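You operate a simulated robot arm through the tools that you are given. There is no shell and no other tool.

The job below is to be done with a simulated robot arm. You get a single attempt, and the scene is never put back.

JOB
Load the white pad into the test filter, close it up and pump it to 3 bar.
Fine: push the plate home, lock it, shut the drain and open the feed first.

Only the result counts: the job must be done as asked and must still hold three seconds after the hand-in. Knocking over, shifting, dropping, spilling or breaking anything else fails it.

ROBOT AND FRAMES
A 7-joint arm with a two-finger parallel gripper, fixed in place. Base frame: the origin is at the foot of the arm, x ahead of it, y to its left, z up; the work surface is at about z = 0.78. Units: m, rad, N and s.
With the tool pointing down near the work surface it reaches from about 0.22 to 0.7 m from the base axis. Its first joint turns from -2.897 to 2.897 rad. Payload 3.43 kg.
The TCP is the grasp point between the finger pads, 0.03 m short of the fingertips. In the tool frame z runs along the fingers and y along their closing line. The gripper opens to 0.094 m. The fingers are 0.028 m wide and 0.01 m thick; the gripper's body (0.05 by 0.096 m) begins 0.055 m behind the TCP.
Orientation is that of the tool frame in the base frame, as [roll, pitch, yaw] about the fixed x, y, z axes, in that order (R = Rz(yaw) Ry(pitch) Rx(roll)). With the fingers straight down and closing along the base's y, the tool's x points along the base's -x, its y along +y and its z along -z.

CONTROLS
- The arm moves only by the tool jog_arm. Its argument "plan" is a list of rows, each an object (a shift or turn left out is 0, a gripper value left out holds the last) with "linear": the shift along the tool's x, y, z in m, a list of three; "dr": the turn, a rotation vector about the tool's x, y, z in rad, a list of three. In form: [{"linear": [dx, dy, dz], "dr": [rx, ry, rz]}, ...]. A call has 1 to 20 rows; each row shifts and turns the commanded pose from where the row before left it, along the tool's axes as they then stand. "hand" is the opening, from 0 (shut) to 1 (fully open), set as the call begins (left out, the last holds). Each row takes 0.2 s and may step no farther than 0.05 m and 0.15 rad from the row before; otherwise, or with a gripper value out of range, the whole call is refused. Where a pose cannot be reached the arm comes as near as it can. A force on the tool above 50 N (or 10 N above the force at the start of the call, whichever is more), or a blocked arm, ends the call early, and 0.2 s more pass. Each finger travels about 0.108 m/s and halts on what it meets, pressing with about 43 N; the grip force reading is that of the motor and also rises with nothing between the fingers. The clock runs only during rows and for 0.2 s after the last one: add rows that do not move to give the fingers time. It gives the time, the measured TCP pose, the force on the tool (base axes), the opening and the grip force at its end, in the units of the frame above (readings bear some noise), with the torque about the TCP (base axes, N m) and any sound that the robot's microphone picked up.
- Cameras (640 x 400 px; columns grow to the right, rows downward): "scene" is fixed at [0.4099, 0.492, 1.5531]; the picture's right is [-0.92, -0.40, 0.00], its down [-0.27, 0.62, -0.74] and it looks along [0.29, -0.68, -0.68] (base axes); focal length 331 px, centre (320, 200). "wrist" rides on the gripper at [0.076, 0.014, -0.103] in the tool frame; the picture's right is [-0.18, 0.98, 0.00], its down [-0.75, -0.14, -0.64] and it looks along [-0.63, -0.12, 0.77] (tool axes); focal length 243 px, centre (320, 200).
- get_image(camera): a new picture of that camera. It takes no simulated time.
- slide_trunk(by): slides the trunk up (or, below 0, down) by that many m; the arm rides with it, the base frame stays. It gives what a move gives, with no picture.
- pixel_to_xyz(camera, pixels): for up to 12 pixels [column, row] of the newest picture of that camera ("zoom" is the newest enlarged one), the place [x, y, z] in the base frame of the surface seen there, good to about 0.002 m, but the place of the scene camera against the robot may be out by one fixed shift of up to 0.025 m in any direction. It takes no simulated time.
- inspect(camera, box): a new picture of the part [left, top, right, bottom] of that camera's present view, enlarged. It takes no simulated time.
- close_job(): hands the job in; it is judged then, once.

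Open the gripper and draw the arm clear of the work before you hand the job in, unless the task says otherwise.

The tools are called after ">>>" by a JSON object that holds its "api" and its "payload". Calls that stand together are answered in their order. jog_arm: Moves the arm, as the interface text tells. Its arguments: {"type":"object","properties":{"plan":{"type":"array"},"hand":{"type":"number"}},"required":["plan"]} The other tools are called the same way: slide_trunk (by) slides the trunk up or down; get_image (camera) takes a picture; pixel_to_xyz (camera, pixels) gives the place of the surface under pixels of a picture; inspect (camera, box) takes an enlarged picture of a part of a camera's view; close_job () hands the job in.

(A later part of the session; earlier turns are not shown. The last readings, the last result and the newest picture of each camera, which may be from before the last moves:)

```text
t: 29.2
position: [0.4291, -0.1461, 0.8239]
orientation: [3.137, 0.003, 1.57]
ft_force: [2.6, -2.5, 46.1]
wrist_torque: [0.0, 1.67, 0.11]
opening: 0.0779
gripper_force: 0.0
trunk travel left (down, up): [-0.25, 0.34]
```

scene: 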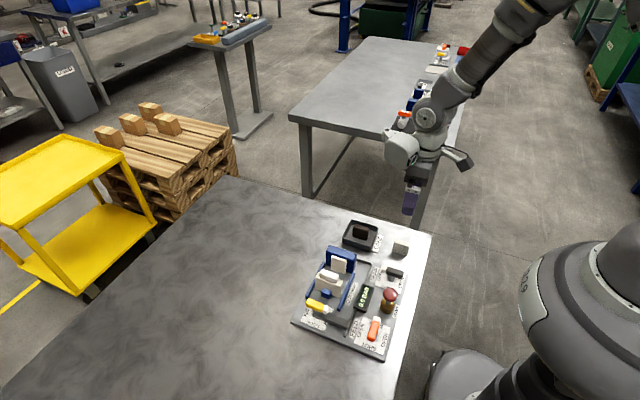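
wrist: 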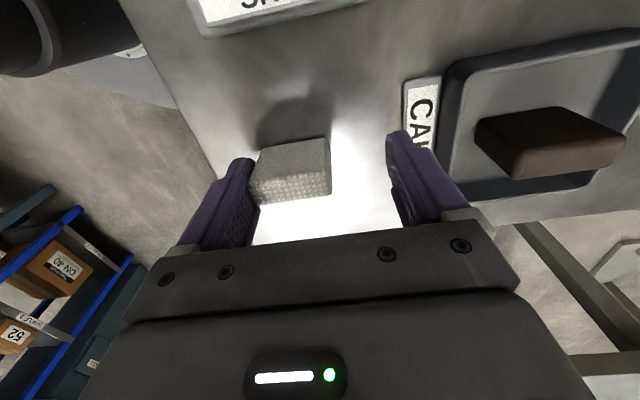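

46 N passes through the clinging finger without slip. I slide the hand 8 mm in -x under this load to see whether floor friction peels the pad.

>>> {"api": "jog_arm", "payload": {"plan": [{"linear": [0, -0.004, 0]}, {"linear": [0, -0.004, 0]}, {}]}}

>>> {"api": "inspect", "payload": {"camera": "wrist", "box": [220, 100, 420, 240]}}

```text
t: 30.0
position: [0.4218, -0.1464, 0.8205]
orientation: [-3.136, -0.001, 1.571]
ft_force: [2.4, -0.2, 4.4]
wrist_torque: [-0.04, 0.06, 0.01]
opening: 0.0786
gripper_force: 0.1
trunk travel left (down, up): [-0.25, 0.34]
```

```text
2.86 times, centred on (320, 170) of wrist
```

zoom: 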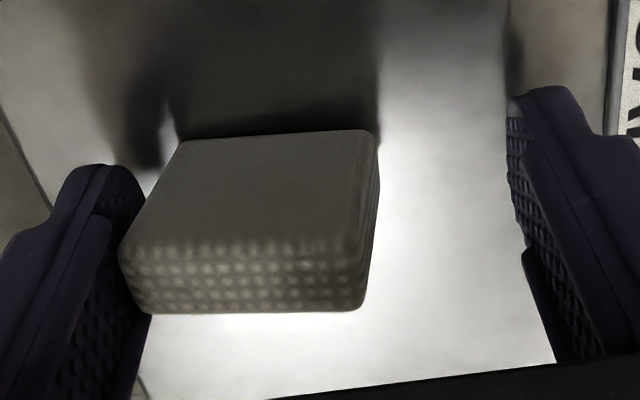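

The force dropped to 4 N and the pad has slipped/turned against the finger, so the bond gave way. I slide a further 6 mm in -x to see whether it stays behind.

>>> {"api": "jog_arm", "payload": {"plan": [{"linear": [0, -0.003, -0.001]}, {"linear": [0, -0.003, 0]}, {}]}}

>>> {"api": "inspect", "payload": {"camera": "wrist", "box": [220, 100, 420, 240]}}

```text
t: 30.8
position: [0.4176, -0.1454, 0.8226]
orientation: [3.139, -0.001, 1.57]
ft_force: [-0.2, -0.3, -0.5]
wrist_torque: [-0.02, -0.03, 0.01]
opening: 0.0797
gripper_force: 0.0
trunk travel left (down, up): [-0.25, 0.34]
```

```text
2.86 times, centred on (320, 170) of wrist
```

zoom: 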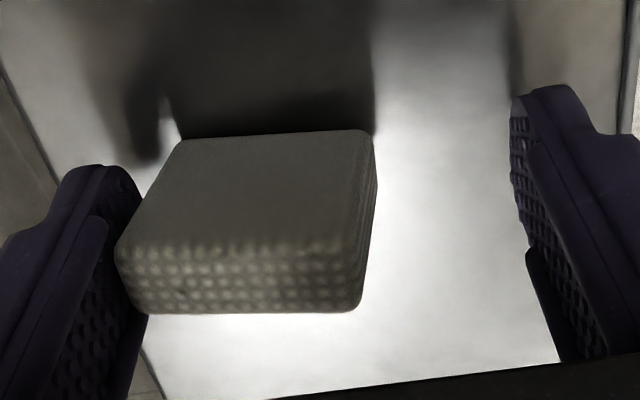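

The pad still follows the finger (same place relative to it, at zoom 120,260). I check its present attitude and whether it is off the table.

>>> {"api": "pixel_to_xyz", "payload": {"camera": "zoom", "pixels": [[135, 250], [355, 250], [190, 160], [360, 145], [145, 305], [355, 305], [250, 245], [250, 180], [125, 190], [105, 250], [365, 200], [250, 330]]}}

>>> {"api": "inspect", "payload": {"camera": "scene", "box": [340, 200, 440, 280]}}

```text
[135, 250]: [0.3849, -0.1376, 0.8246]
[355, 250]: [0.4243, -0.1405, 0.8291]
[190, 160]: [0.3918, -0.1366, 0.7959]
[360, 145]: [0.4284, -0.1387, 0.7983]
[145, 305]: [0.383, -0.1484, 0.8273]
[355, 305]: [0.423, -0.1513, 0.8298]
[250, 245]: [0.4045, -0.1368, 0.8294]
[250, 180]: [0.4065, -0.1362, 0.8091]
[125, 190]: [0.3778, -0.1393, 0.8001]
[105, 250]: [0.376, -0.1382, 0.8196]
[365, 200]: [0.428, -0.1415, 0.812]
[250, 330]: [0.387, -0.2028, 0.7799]
```

```text
5.00 times, centred on (390, 240) of scene
```

zoom: 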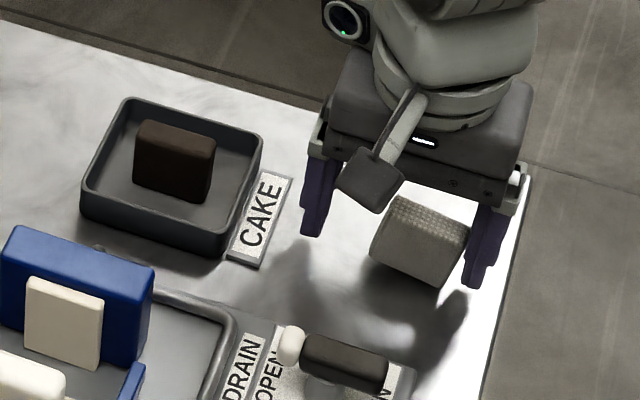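

The pad hangs tilted on the -x finger's edge, its +x end about 5 mm up; the bond yields only under load. I regrip it square, set it on the table and this time press about 40 N before opening, so friction can hold it while the fingers snap away.

>>> {"api": "jog_arm", "payload": {"hand": 0.0, "plan": [{"linear": [0, 0, -0.002]}, {}, {}, {}]}}

>>> {"api": "inspect", "payload": {"camera": "wrist", "box": [220, 100, 420, 240]}}

```text
t: 31.8
position: [0.4153, -0.1454, 0.8245]
orientation: [3.142, -0.001, 1.571]
ft_force: [-0.3, -0.6, 1.0]
wrist_torque: [0.0, -0.02, -0.01]
opening: 0.0486
gripper_force: 42.7
trunk travel left (down, up): [-0.25, 0.34]
```

```text
2.86 times, centred on (320, 170) of wrist
```

zoom: 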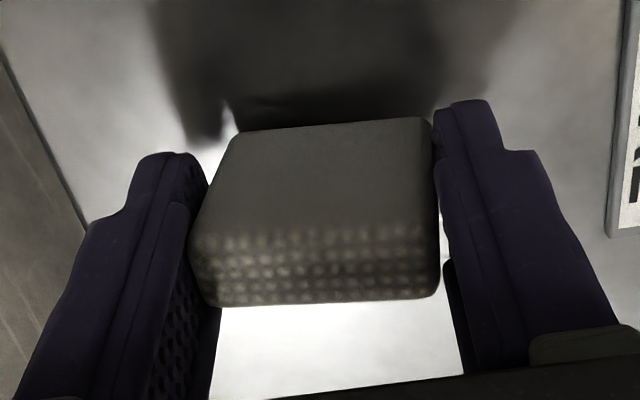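

Gripped at 48.6 mm, pad still tilted in the fingers. I press it down on the table to square it up.

>>> {"api": "jog_arm", "payload": {"plan": [{"linear": [0, 0, 0.002]}, {"linear": [0, 0, 0.001]}, {"linear": [0, 0, 0.001]}, {}]}}

```text
t: 32.8
position: [0.4161, -0.1453, 0.8207]
orientation: [-3.141, 0.0, 1.57]
ft_force: [0.5, 1.3, 0.5]
wrist_torque: [0.01, -0.01, -0.02]
opening: 0.0478
gripper_force: 43.6
trunk travel left (down, up): [-0.25, 0.34]
```

>>> {"api": "jog_arm", "payload": {"plan": [{"linear": [0, 0, 0.001]}, {"linear": [0, 0, 0.001]}, {"linear": [0, 0, 0.001]}, {}]}}

>>> {"api": "inspect", "payload": {"camera": "scene", "box": [340, 200, 440, 280]}}

```text
t: 33.8
position: [0.4178, -0.1464, 0.8195]
orientation: [3.14, 0.0, 1.572]
ft_force: [1.1, 0.0, 27.5]
wrist_torque: [0.12, 0.55, -0.01]
opening: 0.0475
gripper_force: 43.1
trunk travel left (down, up): [-0.25, 0.34]
```

```text
5.00 times, centred on (390, 240) of scene
```

zoom: 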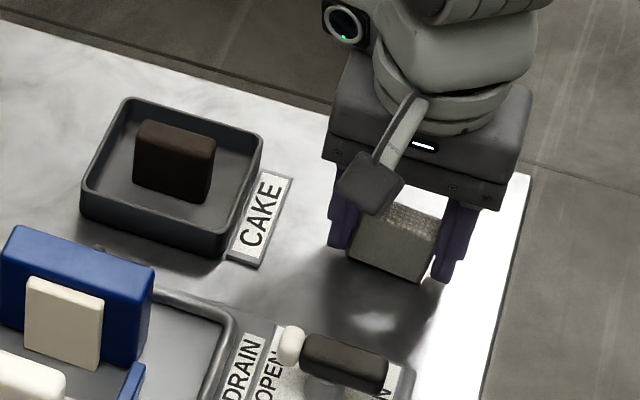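

27.5 N bears on the pad's -x bottom edge. I open now under this load with the fingers going wide, and watch whether the pad drops flat and lets go.

>>> {"api": "jog_arm", "payload": {"hand": 0.9, "plan": [{}, {}, {}, {}]}}

>>> {"api": "inspect", "payload": {"camera": "wrist", "box": [220, 100, 420, 240]}}

>>> {"api": "inspect", "payload": {"camera": "scene", "box": [340, 200, 440, 280]}}

```text
t: 34.8
position: [0.417, -0.1449, 0.8179]
orientation: [-3.14, 0.001, 1.57]
ft_force: [9.5, -1.8, 24.8]
wrist_torque: [-0.01, 0.47, 0.02]
opening: 0.0786
gripper_force: 0.2
trunk travel left (down, up): [-0.25, 0.34]
```

```text
2.86 times, centred on (320, 170) of wrist
```

zoom: 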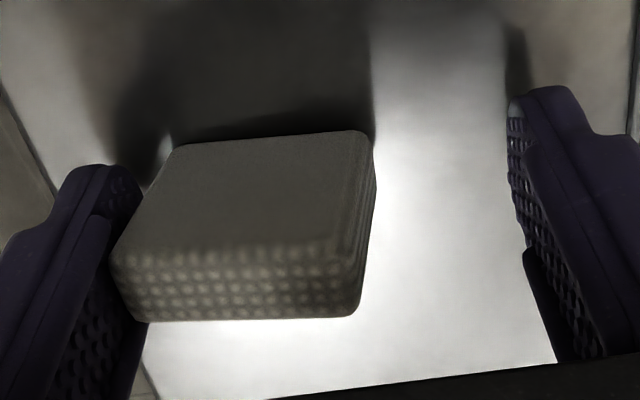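

```text
5.00 times, centred on (390, 240) of scene
```

zoom: 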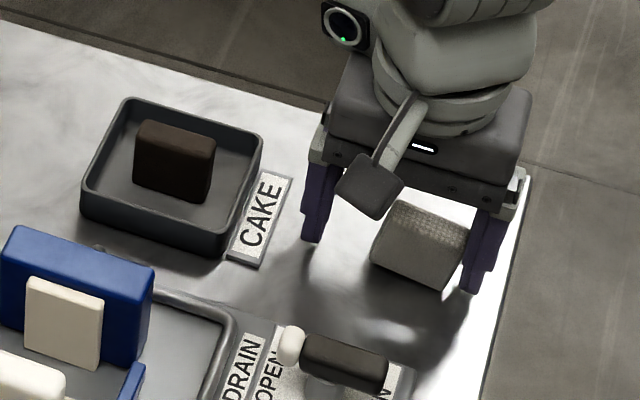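

The bond holds even against 9.5 N side pull (force x). I ease the load, then try the fingers fully open with waiting time to see if that alone releases the pad.

>>> {"api": "jog_arm", "payload": {"hand": 1.0, "plan": [{"linear": [0, 0, -0.002]}, {"linear": [0, 0, -0.001]}, {}, {}, {}, {}, {}]}}

>>> {"api": "inspect", "payload": {"camera": "wrist", "box": [200, 100, 440, 240]}}

```text
t: 36.4
position: [0.4178, -0.1466, 0.8201]
orientation: [-3.141, 0.001, 1.571]
ft_force: [0.5, -0.1, -0.1]
wrist_torque: [-0.03, 0.01, 0.01]
opening: 0.0941
gripper_force: 0.0
trunk travel left (down, up): [-0.25, 0.34]
```

```text
2.67 times, centred on (320, 170) of wrist
```

zoom: 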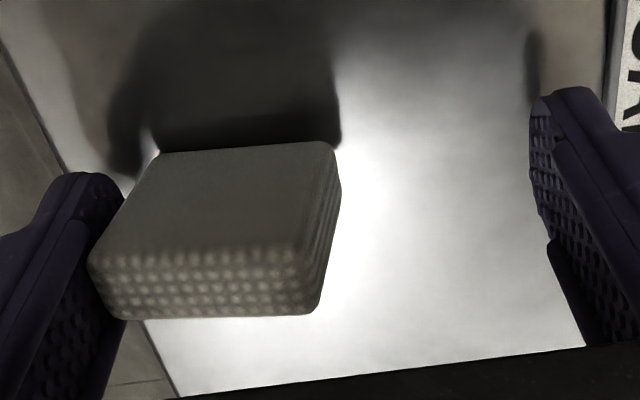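

Still clinging at full opening. The finger stall at 78.6 mm against only ~10 N suggests the gripper acts like a spring, so a softer grip may be possible. I close lightly (to about 47 mm) and read the grip force.

>>> {"api": "jog_arm", "payload": {"hand": 0.5, "plan": [{}, {}, {}, {}]}}

>>> {"api": "inspect", "payload": {"camera": "wrist", "box": [200, 100, 440, 240]}}

```text
t: 37.4
position: [0.4163, -0.1457, 0.8213]
orientation: [-3.139, -0.001, 1.57]
ft_force: [-0.7, -0.1, -0.2]
wrist_torque: [0.0, 0.0, 0.01]
opening: 0.0495
gripper_force: 42.5
trunk travel left (down, up): [-0.25, 0.34]
```

```text
2.67 times, centred on (320, 170) of wrist
```

zoom: 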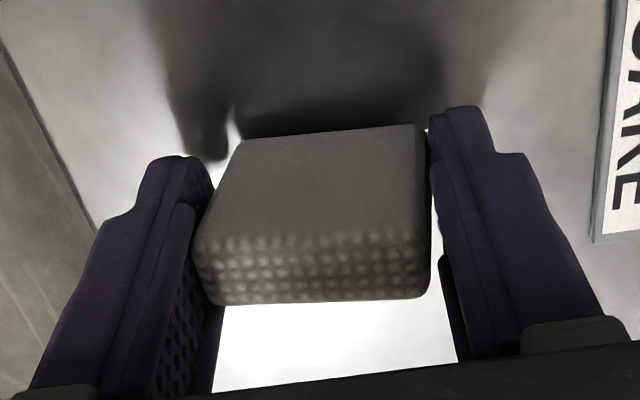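

At only 2.5 mm of squeeze it already reads 42.5 N, so it is stiff. I try hand 0.522 (~49.1 mm) to see whether a part-force grip exists at all.

>>> {"api": "jog_arm", "payload": {"hand": 0.522, "plan": [{}, {}, {}]}}

>>> {"api": "jog_arm", "payload": {"hand": 0.53, "plan": [{}, {}, {}]}}

```text
t: 38.2
position: [0.4163, -0.1463, 0.8203]
orientation: [3.141, 0.0, 1.57]
ft_force: [-0.4, -0.4, 0.2]
wrist_torque: [0.02, 0.03, -0.01]
opening: 0.0503
gripper_force: 8.5
trunk travel left (down, up): [-0.25, 0.34]
```

```text
t: 39.0
position: [0.4159, -0.1454, 0.8219]
orientation: [3.141, 0.0, 1.572]
ft_force: [0.5, -0.1, -0.6]
wrist_torque: [0.02, 0.0, -0.02]
opening: 0.0507
gripper_force: 0.5
trunk travel left (down, up): [-0.25, 0.34]
```

A light grip is possible: 8.5 N at hand 0.522, 0.5 N at 0.53. I now open again from this light touch to see whether the pad lets go.

>>> {"api": "jog_arm", "payload": {"hand": 0.75, "plan": [{}, {}, {}]}}

>>> {"api": "inspect", "payload": {"camera": "wrist", "box": [200, 100, 440, 240]}}

>>> {"api": "inspect", "payload": {"camera": "scene", "box": [340, 200, 440, 280]}}

```text
t: 39.8
position: [0.4173, -0.1461, 0.8211]
orientation: [3.142, 0.001, 1.57]
ft_force: [0.0, -0.4, 0.6]
wrist_torque: [0.0, 0.01, 0.01]
opening: 0.0706
gripper_force: 0.1
trunk travel left (down, up): [-0.25, 0.34]
```

```text
2.67 times, centred on (320, 170) of wrist
```

zoom: 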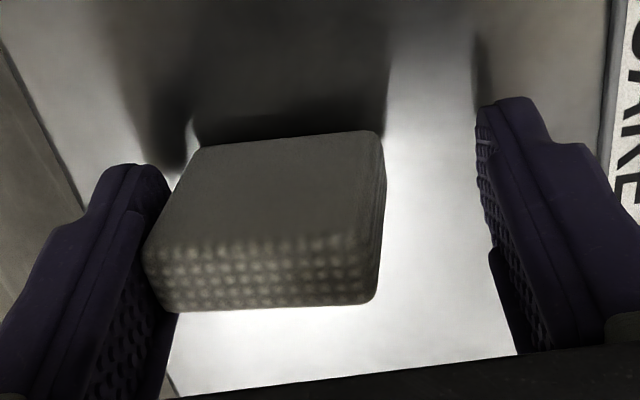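

```text
5.00 times, centred on (390, 240) of scene
```

zoom: 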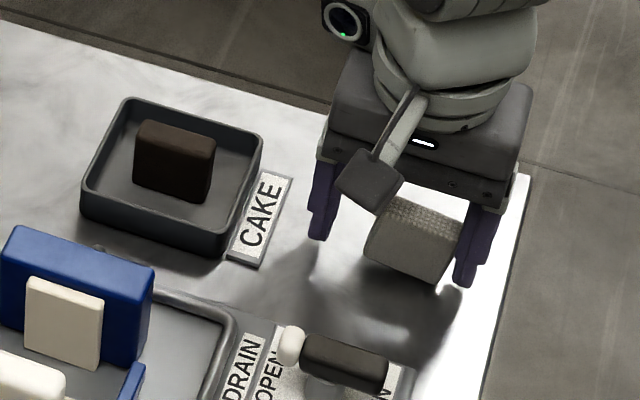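

The pad stays bonded to the -x finger. I test the bond's strength properly: lift, shift +x a little to have room, and press to ~45 N before a fast -x pull.

>>> {"api": "jog_arm", "payload": {"plan": [{"linear": [0, 0, -0.008]}, {"linear": [0, 0.02, 0]}, {"linear": [0, 0, 0.005]}, {}]}}

>>> {"api": "inspect", "payload": {"camera": "wrist", "box": [200, 100, 440, 240]}}

```text
t: 40.8
position: [0.4368, -0.1472, 0.8257]
orientation: [3.141, 0.0, 1.57]
ft_force: [0.4, 0.2, -0.2]
wrist_torque: [-0.02, -0.01, 0.03]
opening: 0.0705
gripper_force: 0.0
trunk travel left (down, up): [-0.25, 0.34]
```

```text
2.67 times, centred on (320, 170) of wrist
```

zoom: 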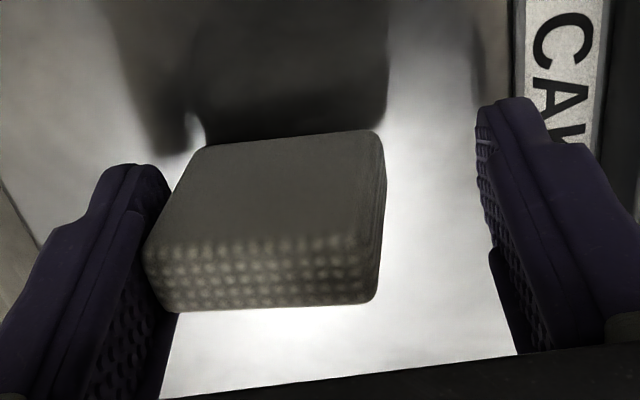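

Now I lower in small steps to build the press on the table.

>>> {"api": "jog_arm", "payload": {"plan": [{"linear": [0, 0, 0.003]}, {"linear": [0, 0, 0.002]}, {"linear": [0, 0, 0.001]}, {"linear": [0, 0, 0.001]}, {}]}}

```text
t: 42.0
position: [0.4358, -0.1461, 0.8184]
orientation: [3.139, -0.001, 1.571]
ft_force: [0.3, -1.8, 9.7]
wrist_torque: [0.0, 0.27, 0.04]
opening: 0.0699
gripper_force: 0.1
trunk travel left (down, up): [-0.25, 0.34]
```

>>> {"api": "jog_arm", "payload": {"plan": [{"linear": [0, 0, 0.001]}, {"linear": [0, 0, 0.001]}, {}]}}

```text
t: 42.8
position: [0.4365, -0.1458, 0.8174]
orientation: [3.139, 0.001, 1.57]
ft_force: [-0.9, -4.0, 42.5]
wrist_torque: [-0.01, 1.24, 0.11]
opening: 0.0703
gripper_force: 0.0
trunk travel left (down, up): [-0.25, 0.34]
```

42.5 N press. Now a fast 30 mm pull in -x in one row.

>>> {"api": "jog_arm", "payload": {"plan": [{"linear": [0, -0.03, 0]}, {}]}}

>>> {"api": "inspect", "payload": {"camera": "wrist", "box": [200, 100, 440, 240]}}

>>> {"api": "inspect", "payload": {"camera": "scene", "box": [340, 200, 440, 280]}}

```text
t: 43.4
position: [0.4046, -0.1451, 0.8144]
orientation: [-3.137, -0.004, 1.572]
ft_force: [1.5, -0.3, 4.0]
wrist_torque: [-0.02, -0.01, -0.01]
opening: 0.0693
gripper_force: 0.1
trunk travel left (down, up): [-0.25, 0.34]
```

```text
2.67 times, centred on (320, 170) of wrist
```

zoom: 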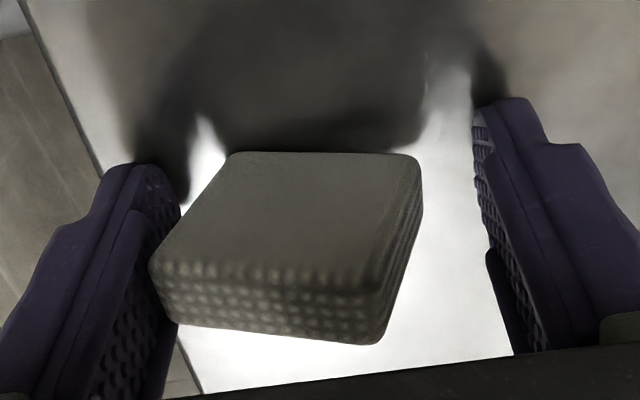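

```text
5.00 times, centred on (390, 240) of scene
```

zoom: 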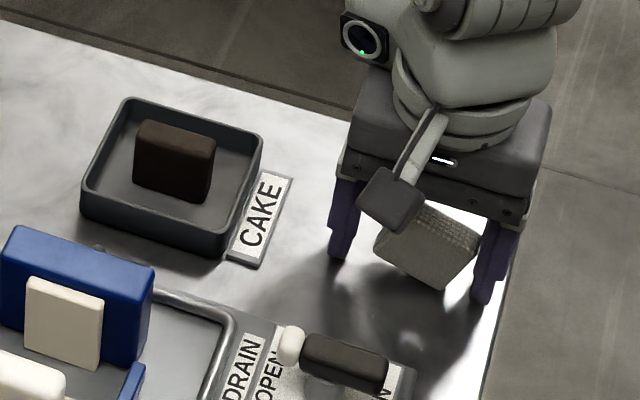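

The pad only rolled on its edge (now tilted, still stuck at zoom (165,265)). I try shaking it loose: lift a few mm and make quick reversals along the finger normal.

>>> {"api": "jog_arm", "payload": {"plan": [{"linear": [0, 0.01, -0.008]}, {"linear": [0, 0.03, 0]}, {"linear": [0, -0.03, 0]}, {"linear": [0, 0.03, 0]}, {"linear": [0, -0.03, 0]}, {"linear": [0, 0.03, 0]}, {"linear": [0, -0.03, 0]}, {"linear": [0, 0.015, 0]}, {}]}}

>>> {"api": "inspect", "payload": {"camera": "wrist", "box": [200, 100, 440, 240]}}

```text
t: 45.4
position: [0.4294, -0.1464, 0.8244]
orientation: [3.141, 0.0, 1.571]
ft_force: [-0.2, 0.0, -0.7]
wrist_torque: [-0.01, 0.01, 0.04]
opening: 0.0706
gripper_force: 0.0
trunk travel left (down, up): [-0.25, 0.34]
```

```text
2.67 times, centred on (320, 170) of wrist
```

zoom: 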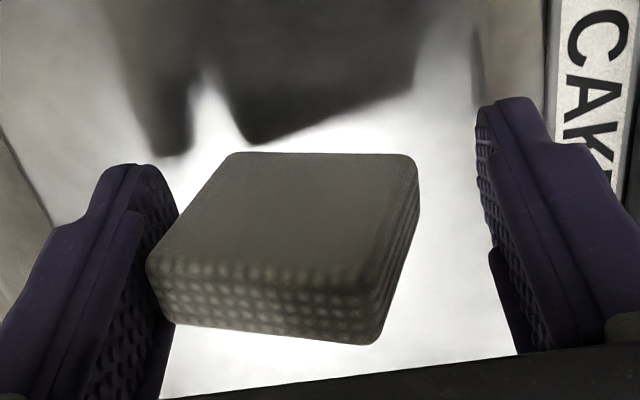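

Shaking does nothing. Before planning a wipe-off against the fixture, I measure the pad's exact attitude in the hand.

>>> {"api": "inspect", "payload": {"camera": "wrist", "box": [230, 130, 390, 240]}}

>>> {"api": "pixel_to_xyz", "payload": {"camera": "wrist", "pixels": [[260, 197], [335, 210], [265, 215], [340, 226], [290, 160], [350, 160], [300, 180], [300, 210], [330, 180], [350, 185], [345, 215], [352, 165]]}}

```text
3.64 times, centred on (310, 185) of wrist
```

zoom: 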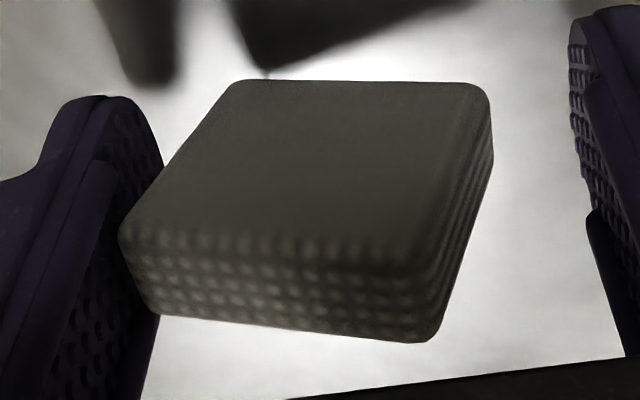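

```text
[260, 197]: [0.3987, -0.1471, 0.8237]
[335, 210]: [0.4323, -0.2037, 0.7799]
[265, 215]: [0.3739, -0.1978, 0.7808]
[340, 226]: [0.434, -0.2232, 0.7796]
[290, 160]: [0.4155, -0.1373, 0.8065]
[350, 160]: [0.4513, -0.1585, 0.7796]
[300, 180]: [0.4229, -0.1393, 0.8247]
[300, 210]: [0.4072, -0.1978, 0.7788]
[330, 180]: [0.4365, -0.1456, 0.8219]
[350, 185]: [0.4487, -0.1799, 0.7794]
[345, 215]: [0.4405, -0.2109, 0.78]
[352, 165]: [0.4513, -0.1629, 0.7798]
```

I repeat the readings through the zoom picture itself, on the pad's corners.

>>> {"api": "pixel_to_xyz", "payload": {"camera": "zoom", "pixels": [[135, 240], [390, 272], [165, 305], [415, 330], [250, 90], [470, 95], [300, 180], [270, 280], [440, 240], [480, 150], [430, 310], [210, 140]]}}

```text
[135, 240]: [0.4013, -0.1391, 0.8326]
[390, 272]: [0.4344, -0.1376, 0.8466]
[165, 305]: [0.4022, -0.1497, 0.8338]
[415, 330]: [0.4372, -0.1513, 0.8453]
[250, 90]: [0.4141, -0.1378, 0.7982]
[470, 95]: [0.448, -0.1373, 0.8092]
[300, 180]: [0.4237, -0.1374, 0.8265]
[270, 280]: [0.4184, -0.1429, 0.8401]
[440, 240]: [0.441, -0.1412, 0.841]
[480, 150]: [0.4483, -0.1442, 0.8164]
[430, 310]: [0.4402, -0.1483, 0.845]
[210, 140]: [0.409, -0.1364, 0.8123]
```

The pad hangs by its top -x edge, tilted about 0.36 rad, no yaw, so pulling on the table only rolls it. The fixture gives solid vertical faces (boss, plate at its OUT stop), so I carry it over the chamber to push/wipe it off there.

>>> {"api": "jog_arm", "payload": {"plan": [{"linear": [0, 0, -0.03]}, {"linear": [0, 0, -0.045]}, {"linear": [0, 0, -0.045]}, {"linear": [0.035, 0.03, 0]}, {"linear": [0.035, 0.03, 0]}, {"linear": [0.035, 0.03, 0]}, {"linear": [0.035, 0.03, 0]}, {"linear": [0.035, 0.03, 0]}, {}]}}

>>> {"api": "get_image", "payload": {"camera": "wrist"}}

>>> {"api": "inspect", "payload": {"camera": "scene", "box": [270, 180, 430, 340]}}

```text
t: 47.4
position: [0.581, 0.0296, 0.9431]
orientation: [-3.142, 0.001, 1.57]
ft_force: [0.5, 0.7, -0.1]
wrist_torque: [-0.01, 0.02, 0.01]
opening: 0.0705
gripper_force: 0.2
trunk travel left (down, up): [-0.25, 0.34]
```

```text
taken
```

wrist: 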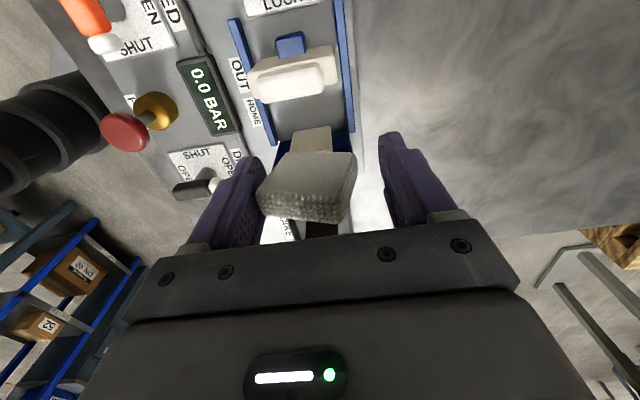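

```text
2.50 times, centred on (350, 260) of scene
```

zoom: 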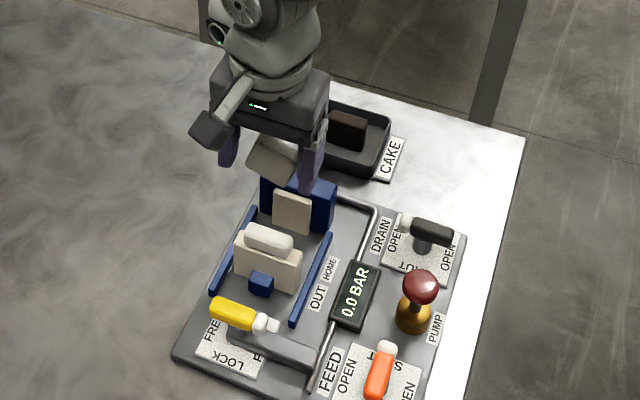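

Over the chamber with the pad hanging tilted. I lower to TCP z≈0.84 (tips above the rails) with the pad's face toward the boss, to press it there and see if it transfers.

>>> {"api": "jog_arm", "payload": {"plan": [{"linear": [-0.008, -0.002, 0.035]}, {"linear": [0, 0, 0.035]}, {"linear": [0, 0, 0.03]}, {}]}}

>>> {"api": "get_image", "payload": {"camera": "wrist"}}

>>> {"api": "inspect", "payload": {"camera": "scene", "box": [290, 220, 410, 320]}}

```text
t: 48.4
position: [0.5797, 0.0206, 0.8424]
orientation: [3.141, 0.0, 1.571]
ft_force: [0.0, -0.3, 0.1]
wrist_torque: [0.0, 0.03, 0.0]
opening: 0.0707
gripper_force: 0.0
trunk travel left (down, up): [-0.25, 0.34]
```

```text
taken
```

wrist: 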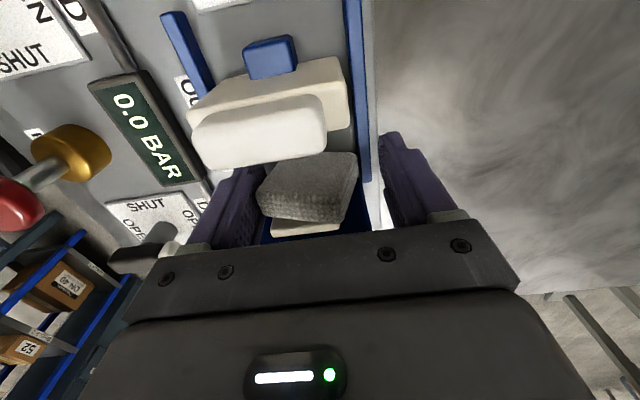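

```text
4.00 times, centred on (350, 270) of scene
```

zoom: 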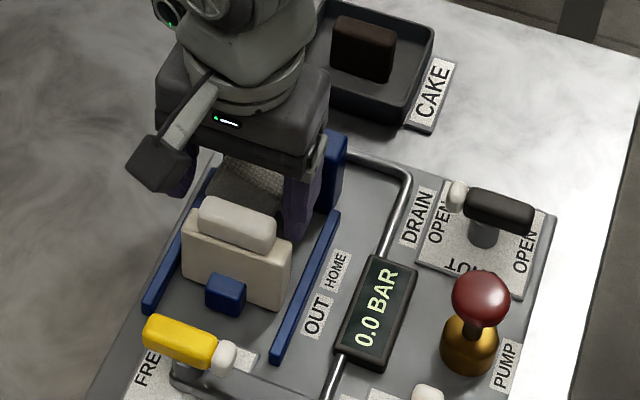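

Now I move the pad toward the boss (-y) in small steps until it presses.

>>> {"api": "jog_arm", "payload": {"plan": [{"linear": [-0.008, 0, 0]}, {"linear": [-0.004, 0, 0]}, {"linear": [-0.003, 0, 0]}, {"linear": [-0.002, 0, 0]}, {}]}}

```text
t: 49.6
position: [0.579, 0.0119, 0.8423]
orientation: [-3.138, -0.005, 1.572]
ft_force: [-0.6, 45.6, -9.3]
wrist_torque: [0.14, -0.68, -1.61]
opening: 0.0703
gripper_force: 0.5
trunk travel left (down, up): [-0.25, 0.34]
```

45.6 N came at y=0.0119 with the torque placing the contact at the -x finger (x≈0.544), so the finger edge hit the boss rather than the pad. I back off, shift 6 mm to -x and press again.

>>> {"api": "jog_arm", "payload": {"plan": [{"linear": [0.006, 0, 0]}, {"linear": [0.002, -0.007, 0]}, {}]}}

>>> {"api": "jog_arm", "payload": {"plan": [{"linear": [-0.005, 0, 0]}, {"linear": [-0.004, 0, 0]}, {"linear": [-0.002, 0, 0]}, {}]}}

```text
t: 50.4
position: [0.573, 0.0114, 0.8432]
orientation: [-3.142, 0.002, 1.573]
ft_force: [0.4, -0.3, -0.5]
wrist_torque: [0.0, -0.02, 0.02]
opening: 0.0704
gripper_force: 0.1
trunk travel left (down, up): [-0.25, 0.34]
```

```text
t: 51.4
position: [0.5727, 0.0042, 0.8428]
orientation: [-3.141, -0.002, 1.572]
ft_force: [-0.8, 22.8, -0.8]
wrist_torque: [-0.08, -0.06, -1.01]
opening: 0.071
gripper_force: 0.6
trunk travel left (down, up): [-0.25, 0.34]
```

Now 22.8 N at y=0.0042 with the lever at x≈-0.044, i.e. the finger edge is on the head face while the pad is about on the boss. I look, then open the fingers a bit to see if the pad stays at the boss.

>>> {"api": "inspect", "payload": {"camera": "wrist", "box": [200, 100, 440, 250]}}

>>> {"api": "jog_arm", "payload": {"plan": [{"linear": [0, -0.006, 0]}, {"linear": [0, -0.004, 0]}, {}]}}

>>> {"api": "inspect", "payload": {"camera": "wrist", "box": [200, 100, 440, 250]}}

```text
2.67 times, centred on (320, 175) of wrist
```

zoom: 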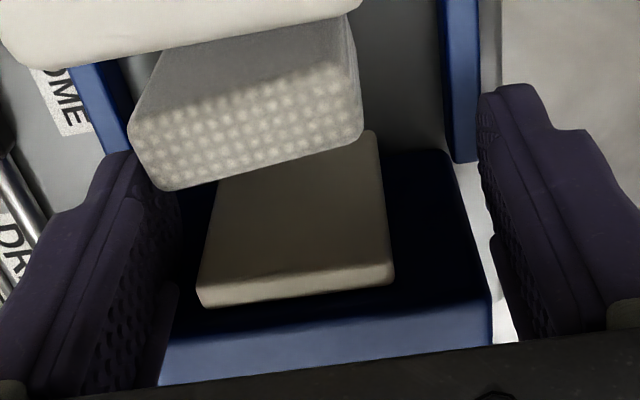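

```text
t: 52.2
position: [0.5647, 0.0047, 0.8436]
orientation: [-3.141, 0.001, 1.573]
ft_force: [14.3, 32.7, 6.2]
wrist_torque: [-0.08, -0.24, -0.31]
opening: 0.0637
gripper_force: 0.1
trunk travel left (down, up): [-0.25, 0.34]
```

```text
2.67 times, centred on (320, 175) of wrist
```

zoom: 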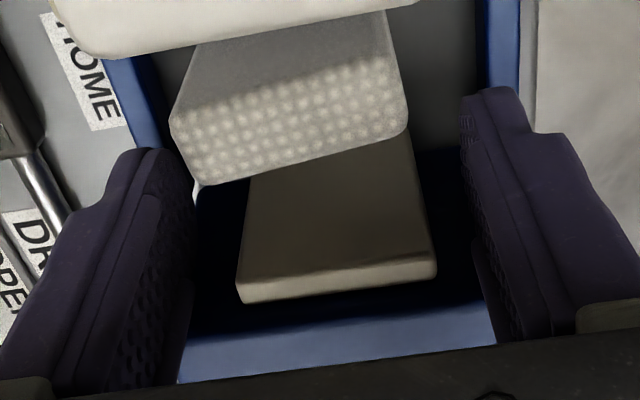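

The pad has come off: in the zoom it stands by itself, dotted top up, at (290,110) in front of the boss, clear of the finger. I stop and measure where everything is before moving.

>>> {"api": "pixel_to_xyz", "payload": {"camera": "zoom", "pixels": [[180, 115], [205, 180], [390, 65], [400, 120], [290, 100], [300, 150], [290, 50], [205, 60], [260, 200], [420, 270], [245, 290], [400, 150]]}}

>>> {"api": "inspect", "payload": {"camera": "scene", "box": [290, 220, 410, 320]}}

```text
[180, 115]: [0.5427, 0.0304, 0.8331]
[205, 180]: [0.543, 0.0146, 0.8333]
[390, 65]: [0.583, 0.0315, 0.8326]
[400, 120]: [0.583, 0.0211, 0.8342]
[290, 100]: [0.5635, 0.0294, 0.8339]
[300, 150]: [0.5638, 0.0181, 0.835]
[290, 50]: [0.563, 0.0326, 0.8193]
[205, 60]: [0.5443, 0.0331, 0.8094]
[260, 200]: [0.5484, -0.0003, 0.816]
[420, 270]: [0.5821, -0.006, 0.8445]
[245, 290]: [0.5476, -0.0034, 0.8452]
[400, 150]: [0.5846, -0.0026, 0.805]
```

```text
4.00 times, centred on (350, 270) of scene
```

zoom: 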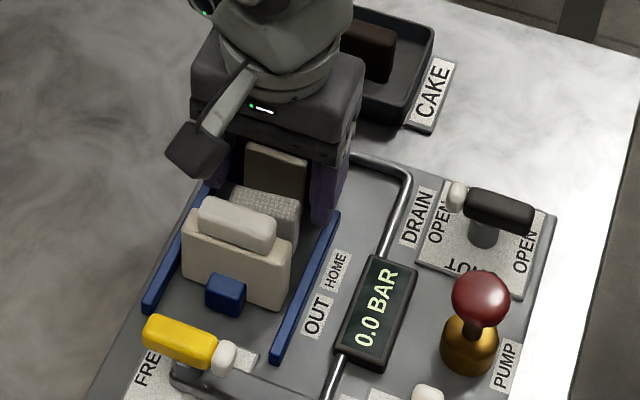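

The pad stands upright in the chamber: x 0.541–0.586, y 0.0145–0.0325, top z 0.834 – well centred. I relieve the finger contact on the head and rise straight up clear of it.

>>> {"api": "jog_arm", "payload": {"plan": [{"linear": [0.002, 0.002, 0]}, {"linear": [0, 0, -0.01]}, {"linear": [0, 0, -0.02]}, {"linear": [0, 0, -0.03]}, {"linear": [0, 0, -0.03]}, {"linear": [0, 0, -0.03]}, {}]}}

>>> {"api": "get_image", "payload": {"camera": "wrist"}}

>>> {"api": "inspect", "payload": {"camera": "wrist", "box": [200, 0, 400, 150]}}

>>> {"api": "inspect", "payload": {"camera": "scene", "box": [290, 220, 410, 320]}}

```text
t: 53.8
position: [0.5632, 0.0043, 0.9636]
orientation: [3.142, 0.0, 1.572]
ft_force: [0.3, -1.3, 0.6]
wrist_torque: [0.03, 0.02, 0.02]
opening: 0.0705
gripper_force: 0.0
trunk travel left (down, up): [-0.25, 0.34]
```

```text
taken
```

wrist: 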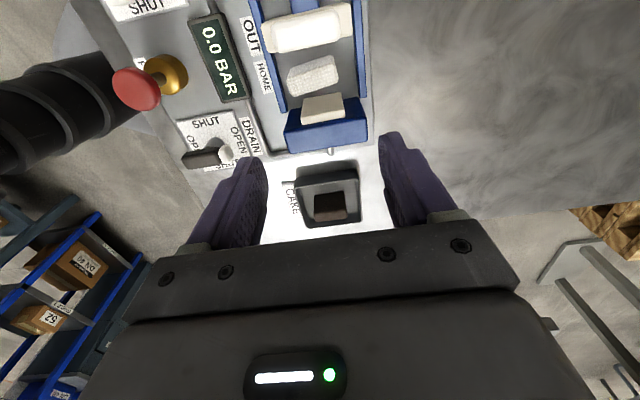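

```text
2.67 times, centred on (300, 75) of wrist
```

zoom: 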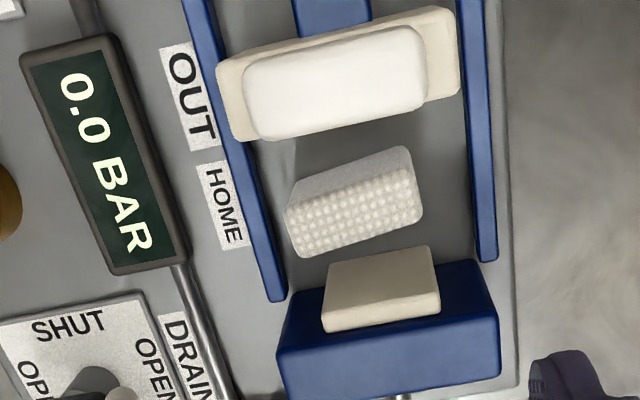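

```text
4.00 times, centred on (350, 270) of scene
```

zoom: 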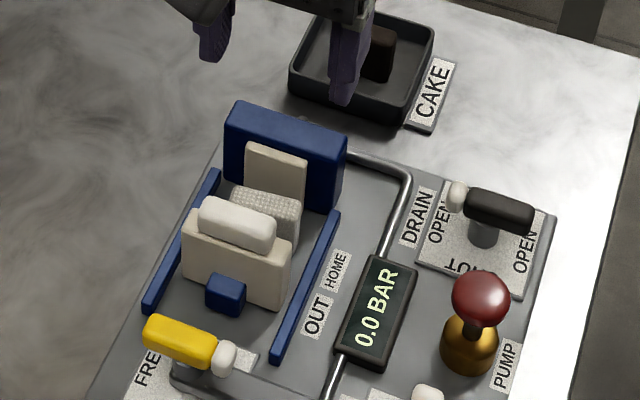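

The pad stands freely in the chamber with the fingers out. Next I close the fingers and go behind the plate, above its blue block (around x 0.566, y 0.106), to push it home.

>>> {"api": "jog_arm", "payload": {"hand": 0.0, "plan": [{"linear": [0.034, 0.001, 0]}, {"linear": [0.034, 0.001, 0]}, {"linear": [0.034, 0.001, 0]}, {}, {"linear": [0, 0, 0.03]}, {"linear": [0, 0, 0.03]}, {"linear": [0, 0, 0.03]}, {}]}}

>>> {"api": "get_image", "payload": {"camera": "wrist"}}

>>> {"api": "inspect", "payload": {"camera": "scene", "box": [290, 220, 410, 320]}}

```text
t: 55.6
position: [0.5664, 0.1057, 0.8744]
orientation: [-3.141, 0.0, 1.572]
ft_force: [-0.5, -0.8, 0.3]
wrist_torque: [0.01, -0.01, -0.01]
opening: 0.0003
gripper_force: 33.3
trunk travel left (down, up): [-0.25, 0.34]
```

```text
taken
```

wrist: 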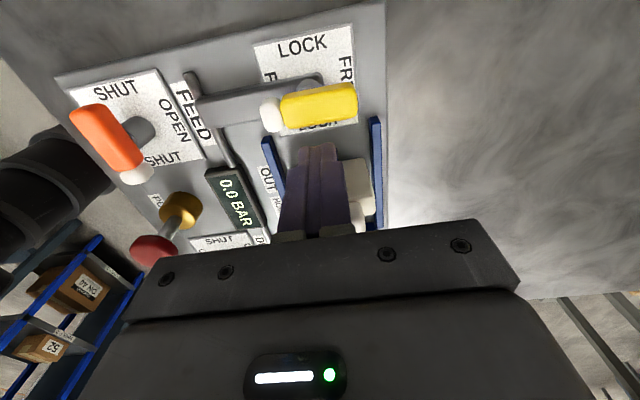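

```text
4.00 times, centred on (350, 270) of scene
```

zoom: 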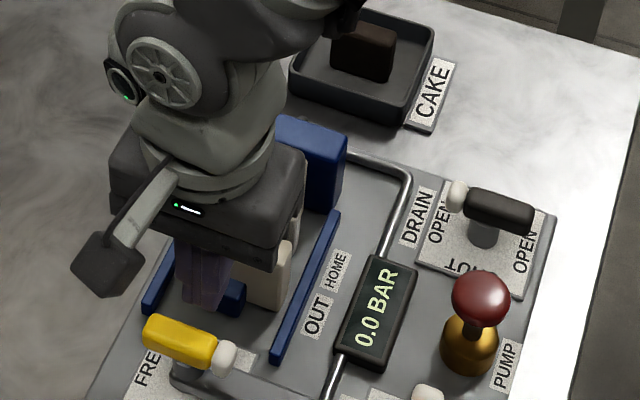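

Fingers are behind the plate with tips at z≈0.844. I lower to tips ≈0.822 (above the blue block top 0.815) and push in -y.

>>> {"api": "jog_arm", "payload": {"plan": [{"linear": [0, 0, 0.022]}, {"linear": [-0.01, 0, 0]}, {"linear": [-0.01, 0, 0]}, {"linear": [-0.01, 0, 0]}, {"linear": [-0.01, 0, 0]}, {}]}}

>>> {"api": "inspect", "payload": {"camera": "scene", "box": [290, 220, 410, 320]}}

>>> {"api": "get_image", "payload": {"camera": "wrist"}}

```text
t: 57.0
position: [0.5677, 0.0653, 0.8513]
orientation: [3.14, -0.001, 1.571]
ft_force: [-0.1, 0.6, -0.3]
wrist_torque: [0.01, 0.01, 0.01]
opening: 0.0
gripper_force: 32.8
trunk travel left (down, up): [-0.25, 0.34]
```

```text
4.00 times, centred on (350, 270) of scene
```

zoom: 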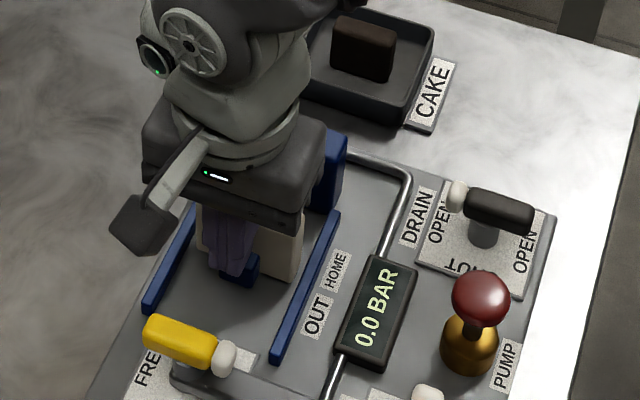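

```text
taken
```

wrist: 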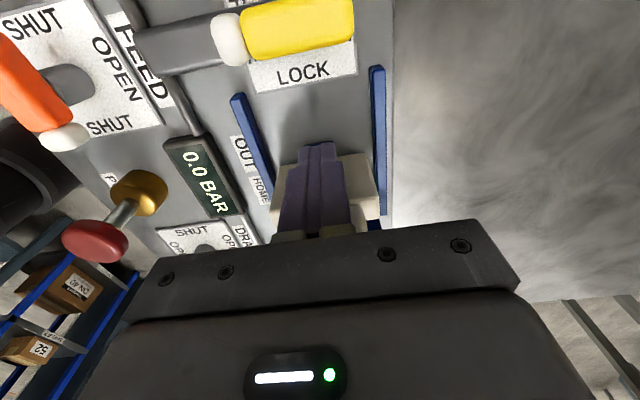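

The plate slides easily and is now about half way; its face is about to meet the pad. I go on in 4–5 mm steps until it comes up hard.

>>> {"api": "jog_arm", "payload": {"plan": [{"linear": [-0.005, 0, 0]}, {"linear": [-0.005, 0, 0]}, {"linear": [-0.004, 0, 0]}, {}]}}

>>> {"api": "inspect", "payload": {"camera": "scene", "box": [290, 220, 410, 320]}}

```text
t: 58.0
position: [0.5678, 0.0512, 0.8517]
orientation: [3.141, -0.001, 1.572]
ft_force: [-0.3, 3.8, -0.8]
wrist_torque: [0.02, 0.0, -0.05]
opening: 0.0
gripper_force: 33.1
trunk travel left (down, up): [-0.25, 0.34]
```

```text
4.00 times, centred on (350, 270) of scene
```

zoom: 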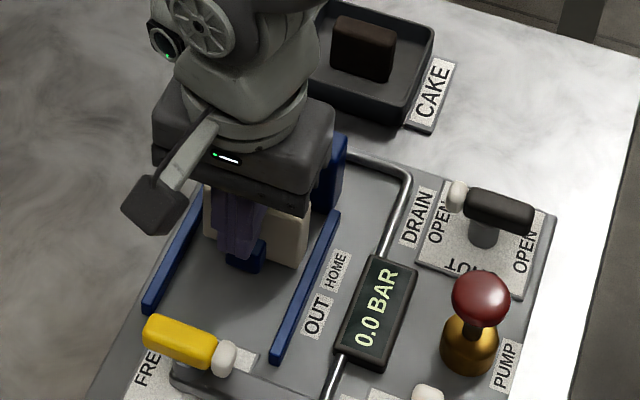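

Force is 3.8 N with the plate pushing the pad. I continue in 2 mm steps to the stop.

>>> {"api": "jog_arm", "payload": {"plan": [{"linear": [-0.002, 0, 0]}, {"linear": [-0.002, 0, 0]}, {"linear": [-0.002, 0, 0]}, {}]}}

```text
t: 59.0
position: [0.5678, 0.0513, 0.8509]
orientation: [-3.142, -0.002, 1.574]
ft_force: [0.7, 42.8, 1.1]
wrist_torque: [-0.06, 0.04, -0.11]
opening: 0.0
gripper_force: 34.1
trunk travel left (down, up): [-0.25, 0.34]
```

It came up hard at 42.8 N, y=0.0513. I ease the push off and rise straight up to inspect the pad and plate.

>>> {"api": "jog_arm", "payload": {"plan": [{"linear": [0.005, 0, 0]}, {"linear": [0.0, 0, -0.02]}, {"linear": [0, 0, -0.03]}, {"linear": [0, 0, -0.04]}, {"linear": [-0.03, 0, -0.02]}, {}]}}

>>> {"api": "get_image", "payload": {"camera": "wrist"}}

>>> {"api": "inspect", "payload": {"camera": "wrist", "box": [200, 0, 400, 150]}}

>>> {"api": "inspect", "payload": {"camera": "scene", "box": [290, 220, 410, 320]}}

```text
t: 60.4
position: [0.5671, 0.0183, 0.9627]
orientation: [-3.141, 0.002, 1.571]
ft_force: [-0.8, -0.8, 0.1]
wrist_torque: [0.04, -0.03, -0.01]
opening: 0.0
gripper_force: 33.8
trunk travel left (down, up): [-0.25, 0.34]
```

```text
taken
```

wrist: 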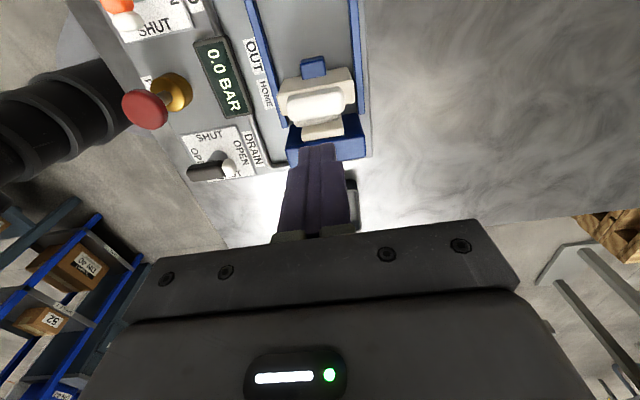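

```text
2.67 times, centred on (300, 75) of wrist
```

zoom: 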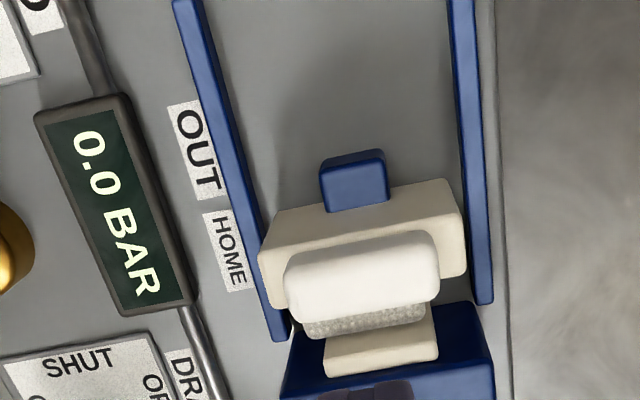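

```text
4.00 times, centred on (350, 270) of scene
```

zoom: 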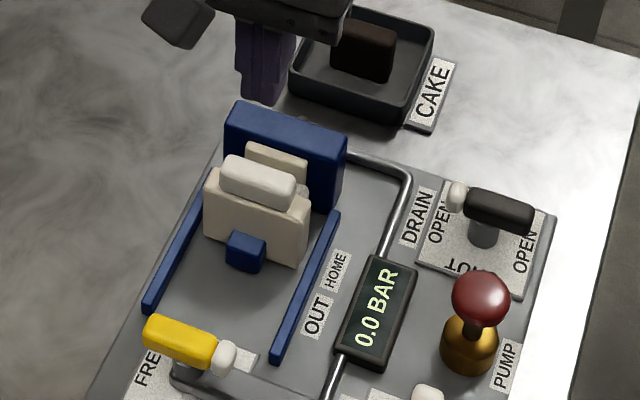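

The plate stayed and now stands beside the HOME tag (zoom 225,250), with the dotted pad edge visible between handle and boss at (370,320). I measure plate, pad and strut reach.

>>> {"api": "pixel_to_xyz", "payload": {"camera": "wrist", "pixels": [[313, 62], [314, 68], [325, 72], [300, 106], [318, 118], [322, 122], [322, 127], [340, 120], [352, 95], [285, 95], [346, 75], [265, 93]]}}

>>> {"api": "inspect", "payload": {"camera": "wrist", "box": [265, 50, 375, 165]}}

```text
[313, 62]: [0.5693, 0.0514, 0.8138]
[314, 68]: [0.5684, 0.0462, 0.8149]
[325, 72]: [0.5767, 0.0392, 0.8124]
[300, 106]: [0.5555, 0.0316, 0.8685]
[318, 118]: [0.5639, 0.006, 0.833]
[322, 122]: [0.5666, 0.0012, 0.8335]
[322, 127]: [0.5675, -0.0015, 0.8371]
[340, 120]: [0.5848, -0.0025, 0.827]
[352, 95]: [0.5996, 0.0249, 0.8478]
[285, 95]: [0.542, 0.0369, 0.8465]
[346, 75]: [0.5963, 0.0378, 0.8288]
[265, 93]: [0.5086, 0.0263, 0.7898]
```

```text
3.48 times, centred on (320, 108) of wrist
```

zoom: 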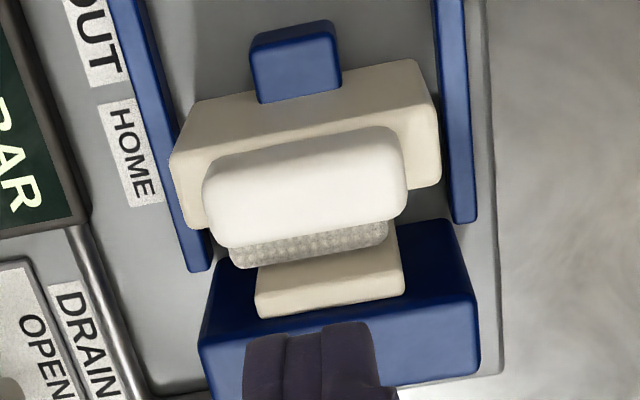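

Plate back is at y≈0.038, block back ≈0.0525, and the pad is pinched flush to the boss. Now the lock: I move over the lever at (0.565, 0.133) and turn the hand back to yaw π so the fingers close across it.

>>> {"api": "jog_arm", "payload": {"hand": 0.6, "plan": [{"linear": [0.04, 0, 0]}, {"linear": [0.04, 0, 0]}, {"linear": [0.035, -0.002, 0]}, {"dr": [0, 0, -0.1428]}, {"dr": [0, 0, -0.1428]}, {"dr": [0, 0, -0.1428]}, {"dr": [0, 0, -0.1428]}, {"dr": [0, 0, -0.1428]}, {"dr": [0, 0, -0.1428]}, {"dr": [0, 0, -0.1428]}, {"dr": [0, 0, -0.1428]}, {"dr": [0, 0, -0.1428]}, {"dr": [0, 0, -0.1428]}, {"dr": [0, 0, -0.1428]}, {}]}}

>>> {"api": "get_image", "payload": {"camera": "wrist"}}

>>> {"api": "inspect", "payload": {"camera": "wrist", "box": [220, 0, 400, 150]}}

```text
t: 63.6
position: [0.5661, 0.1366, 0.9618]
orientation: [3.141, 0.001, -3.139]
ft_force: [-0.1, 0.0, 0.1]
wrist_torque: [-0.02, 0.01, 0.02]
opening: 0.0563
gripper_force: 0.1
trunk travel left (down, up): [-0.25, 0.34]
```

```text
taken
```

wrist: 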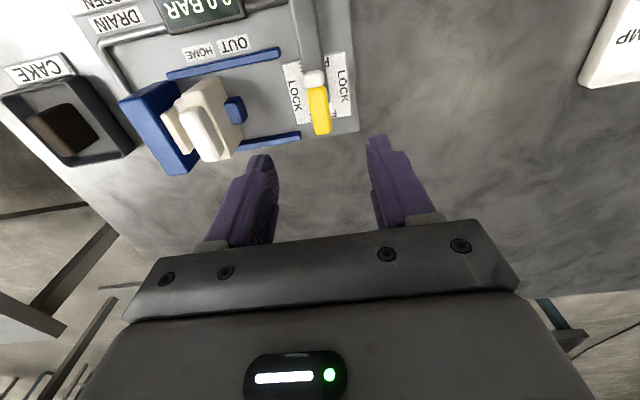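

```text
2.67 times, centred on (310, 75) of wrist
```

zoom: 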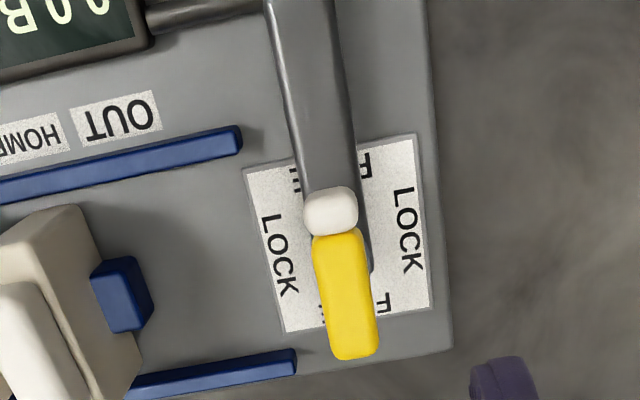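

The lever (yellow, zoom 310–380, 190–360) lies along FREE. I measure the label corners, lever ends and the bar to find the pivot.

>>> {"api": "pixel_to_xyz", "payload": {"camera": "zoom", "pixels": [[247, 173], [411, 137], [427, 304], [288, 329], [330, 195], [333, 225], [340, 245], [352, 352], [318, 290], [370, 290], [367, 265], [310, 100]]}}

>>> {"api": "pixel_to_xyz", "payload": {"camera": "zoom", "pixels": [[290, 60], [340, 60], [300, 150], [350, 150], [330, 300], [365, 300], [345, 340], [372, 345], [305, 215], [355, 210], [320, 260], [362, 250]]}}

```text
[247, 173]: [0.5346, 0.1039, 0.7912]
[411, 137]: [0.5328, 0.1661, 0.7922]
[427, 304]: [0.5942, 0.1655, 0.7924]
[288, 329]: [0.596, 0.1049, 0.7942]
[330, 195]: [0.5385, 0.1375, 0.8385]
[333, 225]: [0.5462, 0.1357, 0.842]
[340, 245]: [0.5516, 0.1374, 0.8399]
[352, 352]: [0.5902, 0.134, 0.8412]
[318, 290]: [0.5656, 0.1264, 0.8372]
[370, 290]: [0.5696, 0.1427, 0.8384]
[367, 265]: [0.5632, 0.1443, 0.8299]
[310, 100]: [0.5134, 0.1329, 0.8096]
```

```text
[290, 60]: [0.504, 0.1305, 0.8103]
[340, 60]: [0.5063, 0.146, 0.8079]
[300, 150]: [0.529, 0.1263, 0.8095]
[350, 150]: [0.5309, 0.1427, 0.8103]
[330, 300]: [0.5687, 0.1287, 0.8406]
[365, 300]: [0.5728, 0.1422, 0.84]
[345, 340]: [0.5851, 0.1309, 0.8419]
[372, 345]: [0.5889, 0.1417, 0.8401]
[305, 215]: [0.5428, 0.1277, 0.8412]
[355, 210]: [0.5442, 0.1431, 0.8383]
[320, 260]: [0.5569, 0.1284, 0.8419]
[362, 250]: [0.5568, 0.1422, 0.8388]
```

Label centre gives the pivot at (0.5645, 0.135); lever is 15 mm wide, top z 0.842, bar top 0.810. I lower to TCP z≈0.846 with the fingers astride it.

>>> {"api": "jog_arm", "payload": {"plan": [{"linear": [0.0014, -0.0016, 0.03]}, {"linear": [0, 0, 0.04]}, {"linear": [0, 0, 0.03]}, {"linear": [0, 0, 0.0155]}, {}]}}

>>> {"api": "get_image", "payload": {"camera": "wrist"}}

```text
t: 64.8
position: [0.5632, 0.1327, 0.8466]
orientation: [-3.141, -0.001, 3.141]
ft_force: [0.3, -0.3, -0.4]
wrist_torque: [0.01, 0.03, 0.01]
opening: 0.0563
gripper_force: 0.0
trunk travel left (down, up): [-0.25, 0.34]
```

```text
taken
```

wrist: 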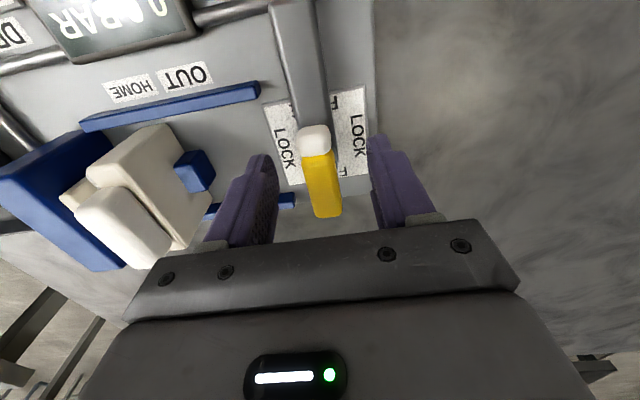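

The lever sits centred between the fingers at (320,172). I fine-tune to the pivot and close on it.

>>> {"api": "jog_arm", "payload": {"hand": 0.0, "plan": [{"linear": [-0.0015, 0.002, 0]}, {}, {}, {}]}}

```text
t: 65.8
position: [0.5642, 0.135, 0.8465]
orientation: [3.141, 0.0, -3.141]
ft_force: [-3.2, -7.8, 4.2]
wrist_torque: [-0.14, 0.46, -0.02]
opening: 0.0197
gripper_force: 44.7
trunk travel left (down, up): [-0.25, 0.34]
```

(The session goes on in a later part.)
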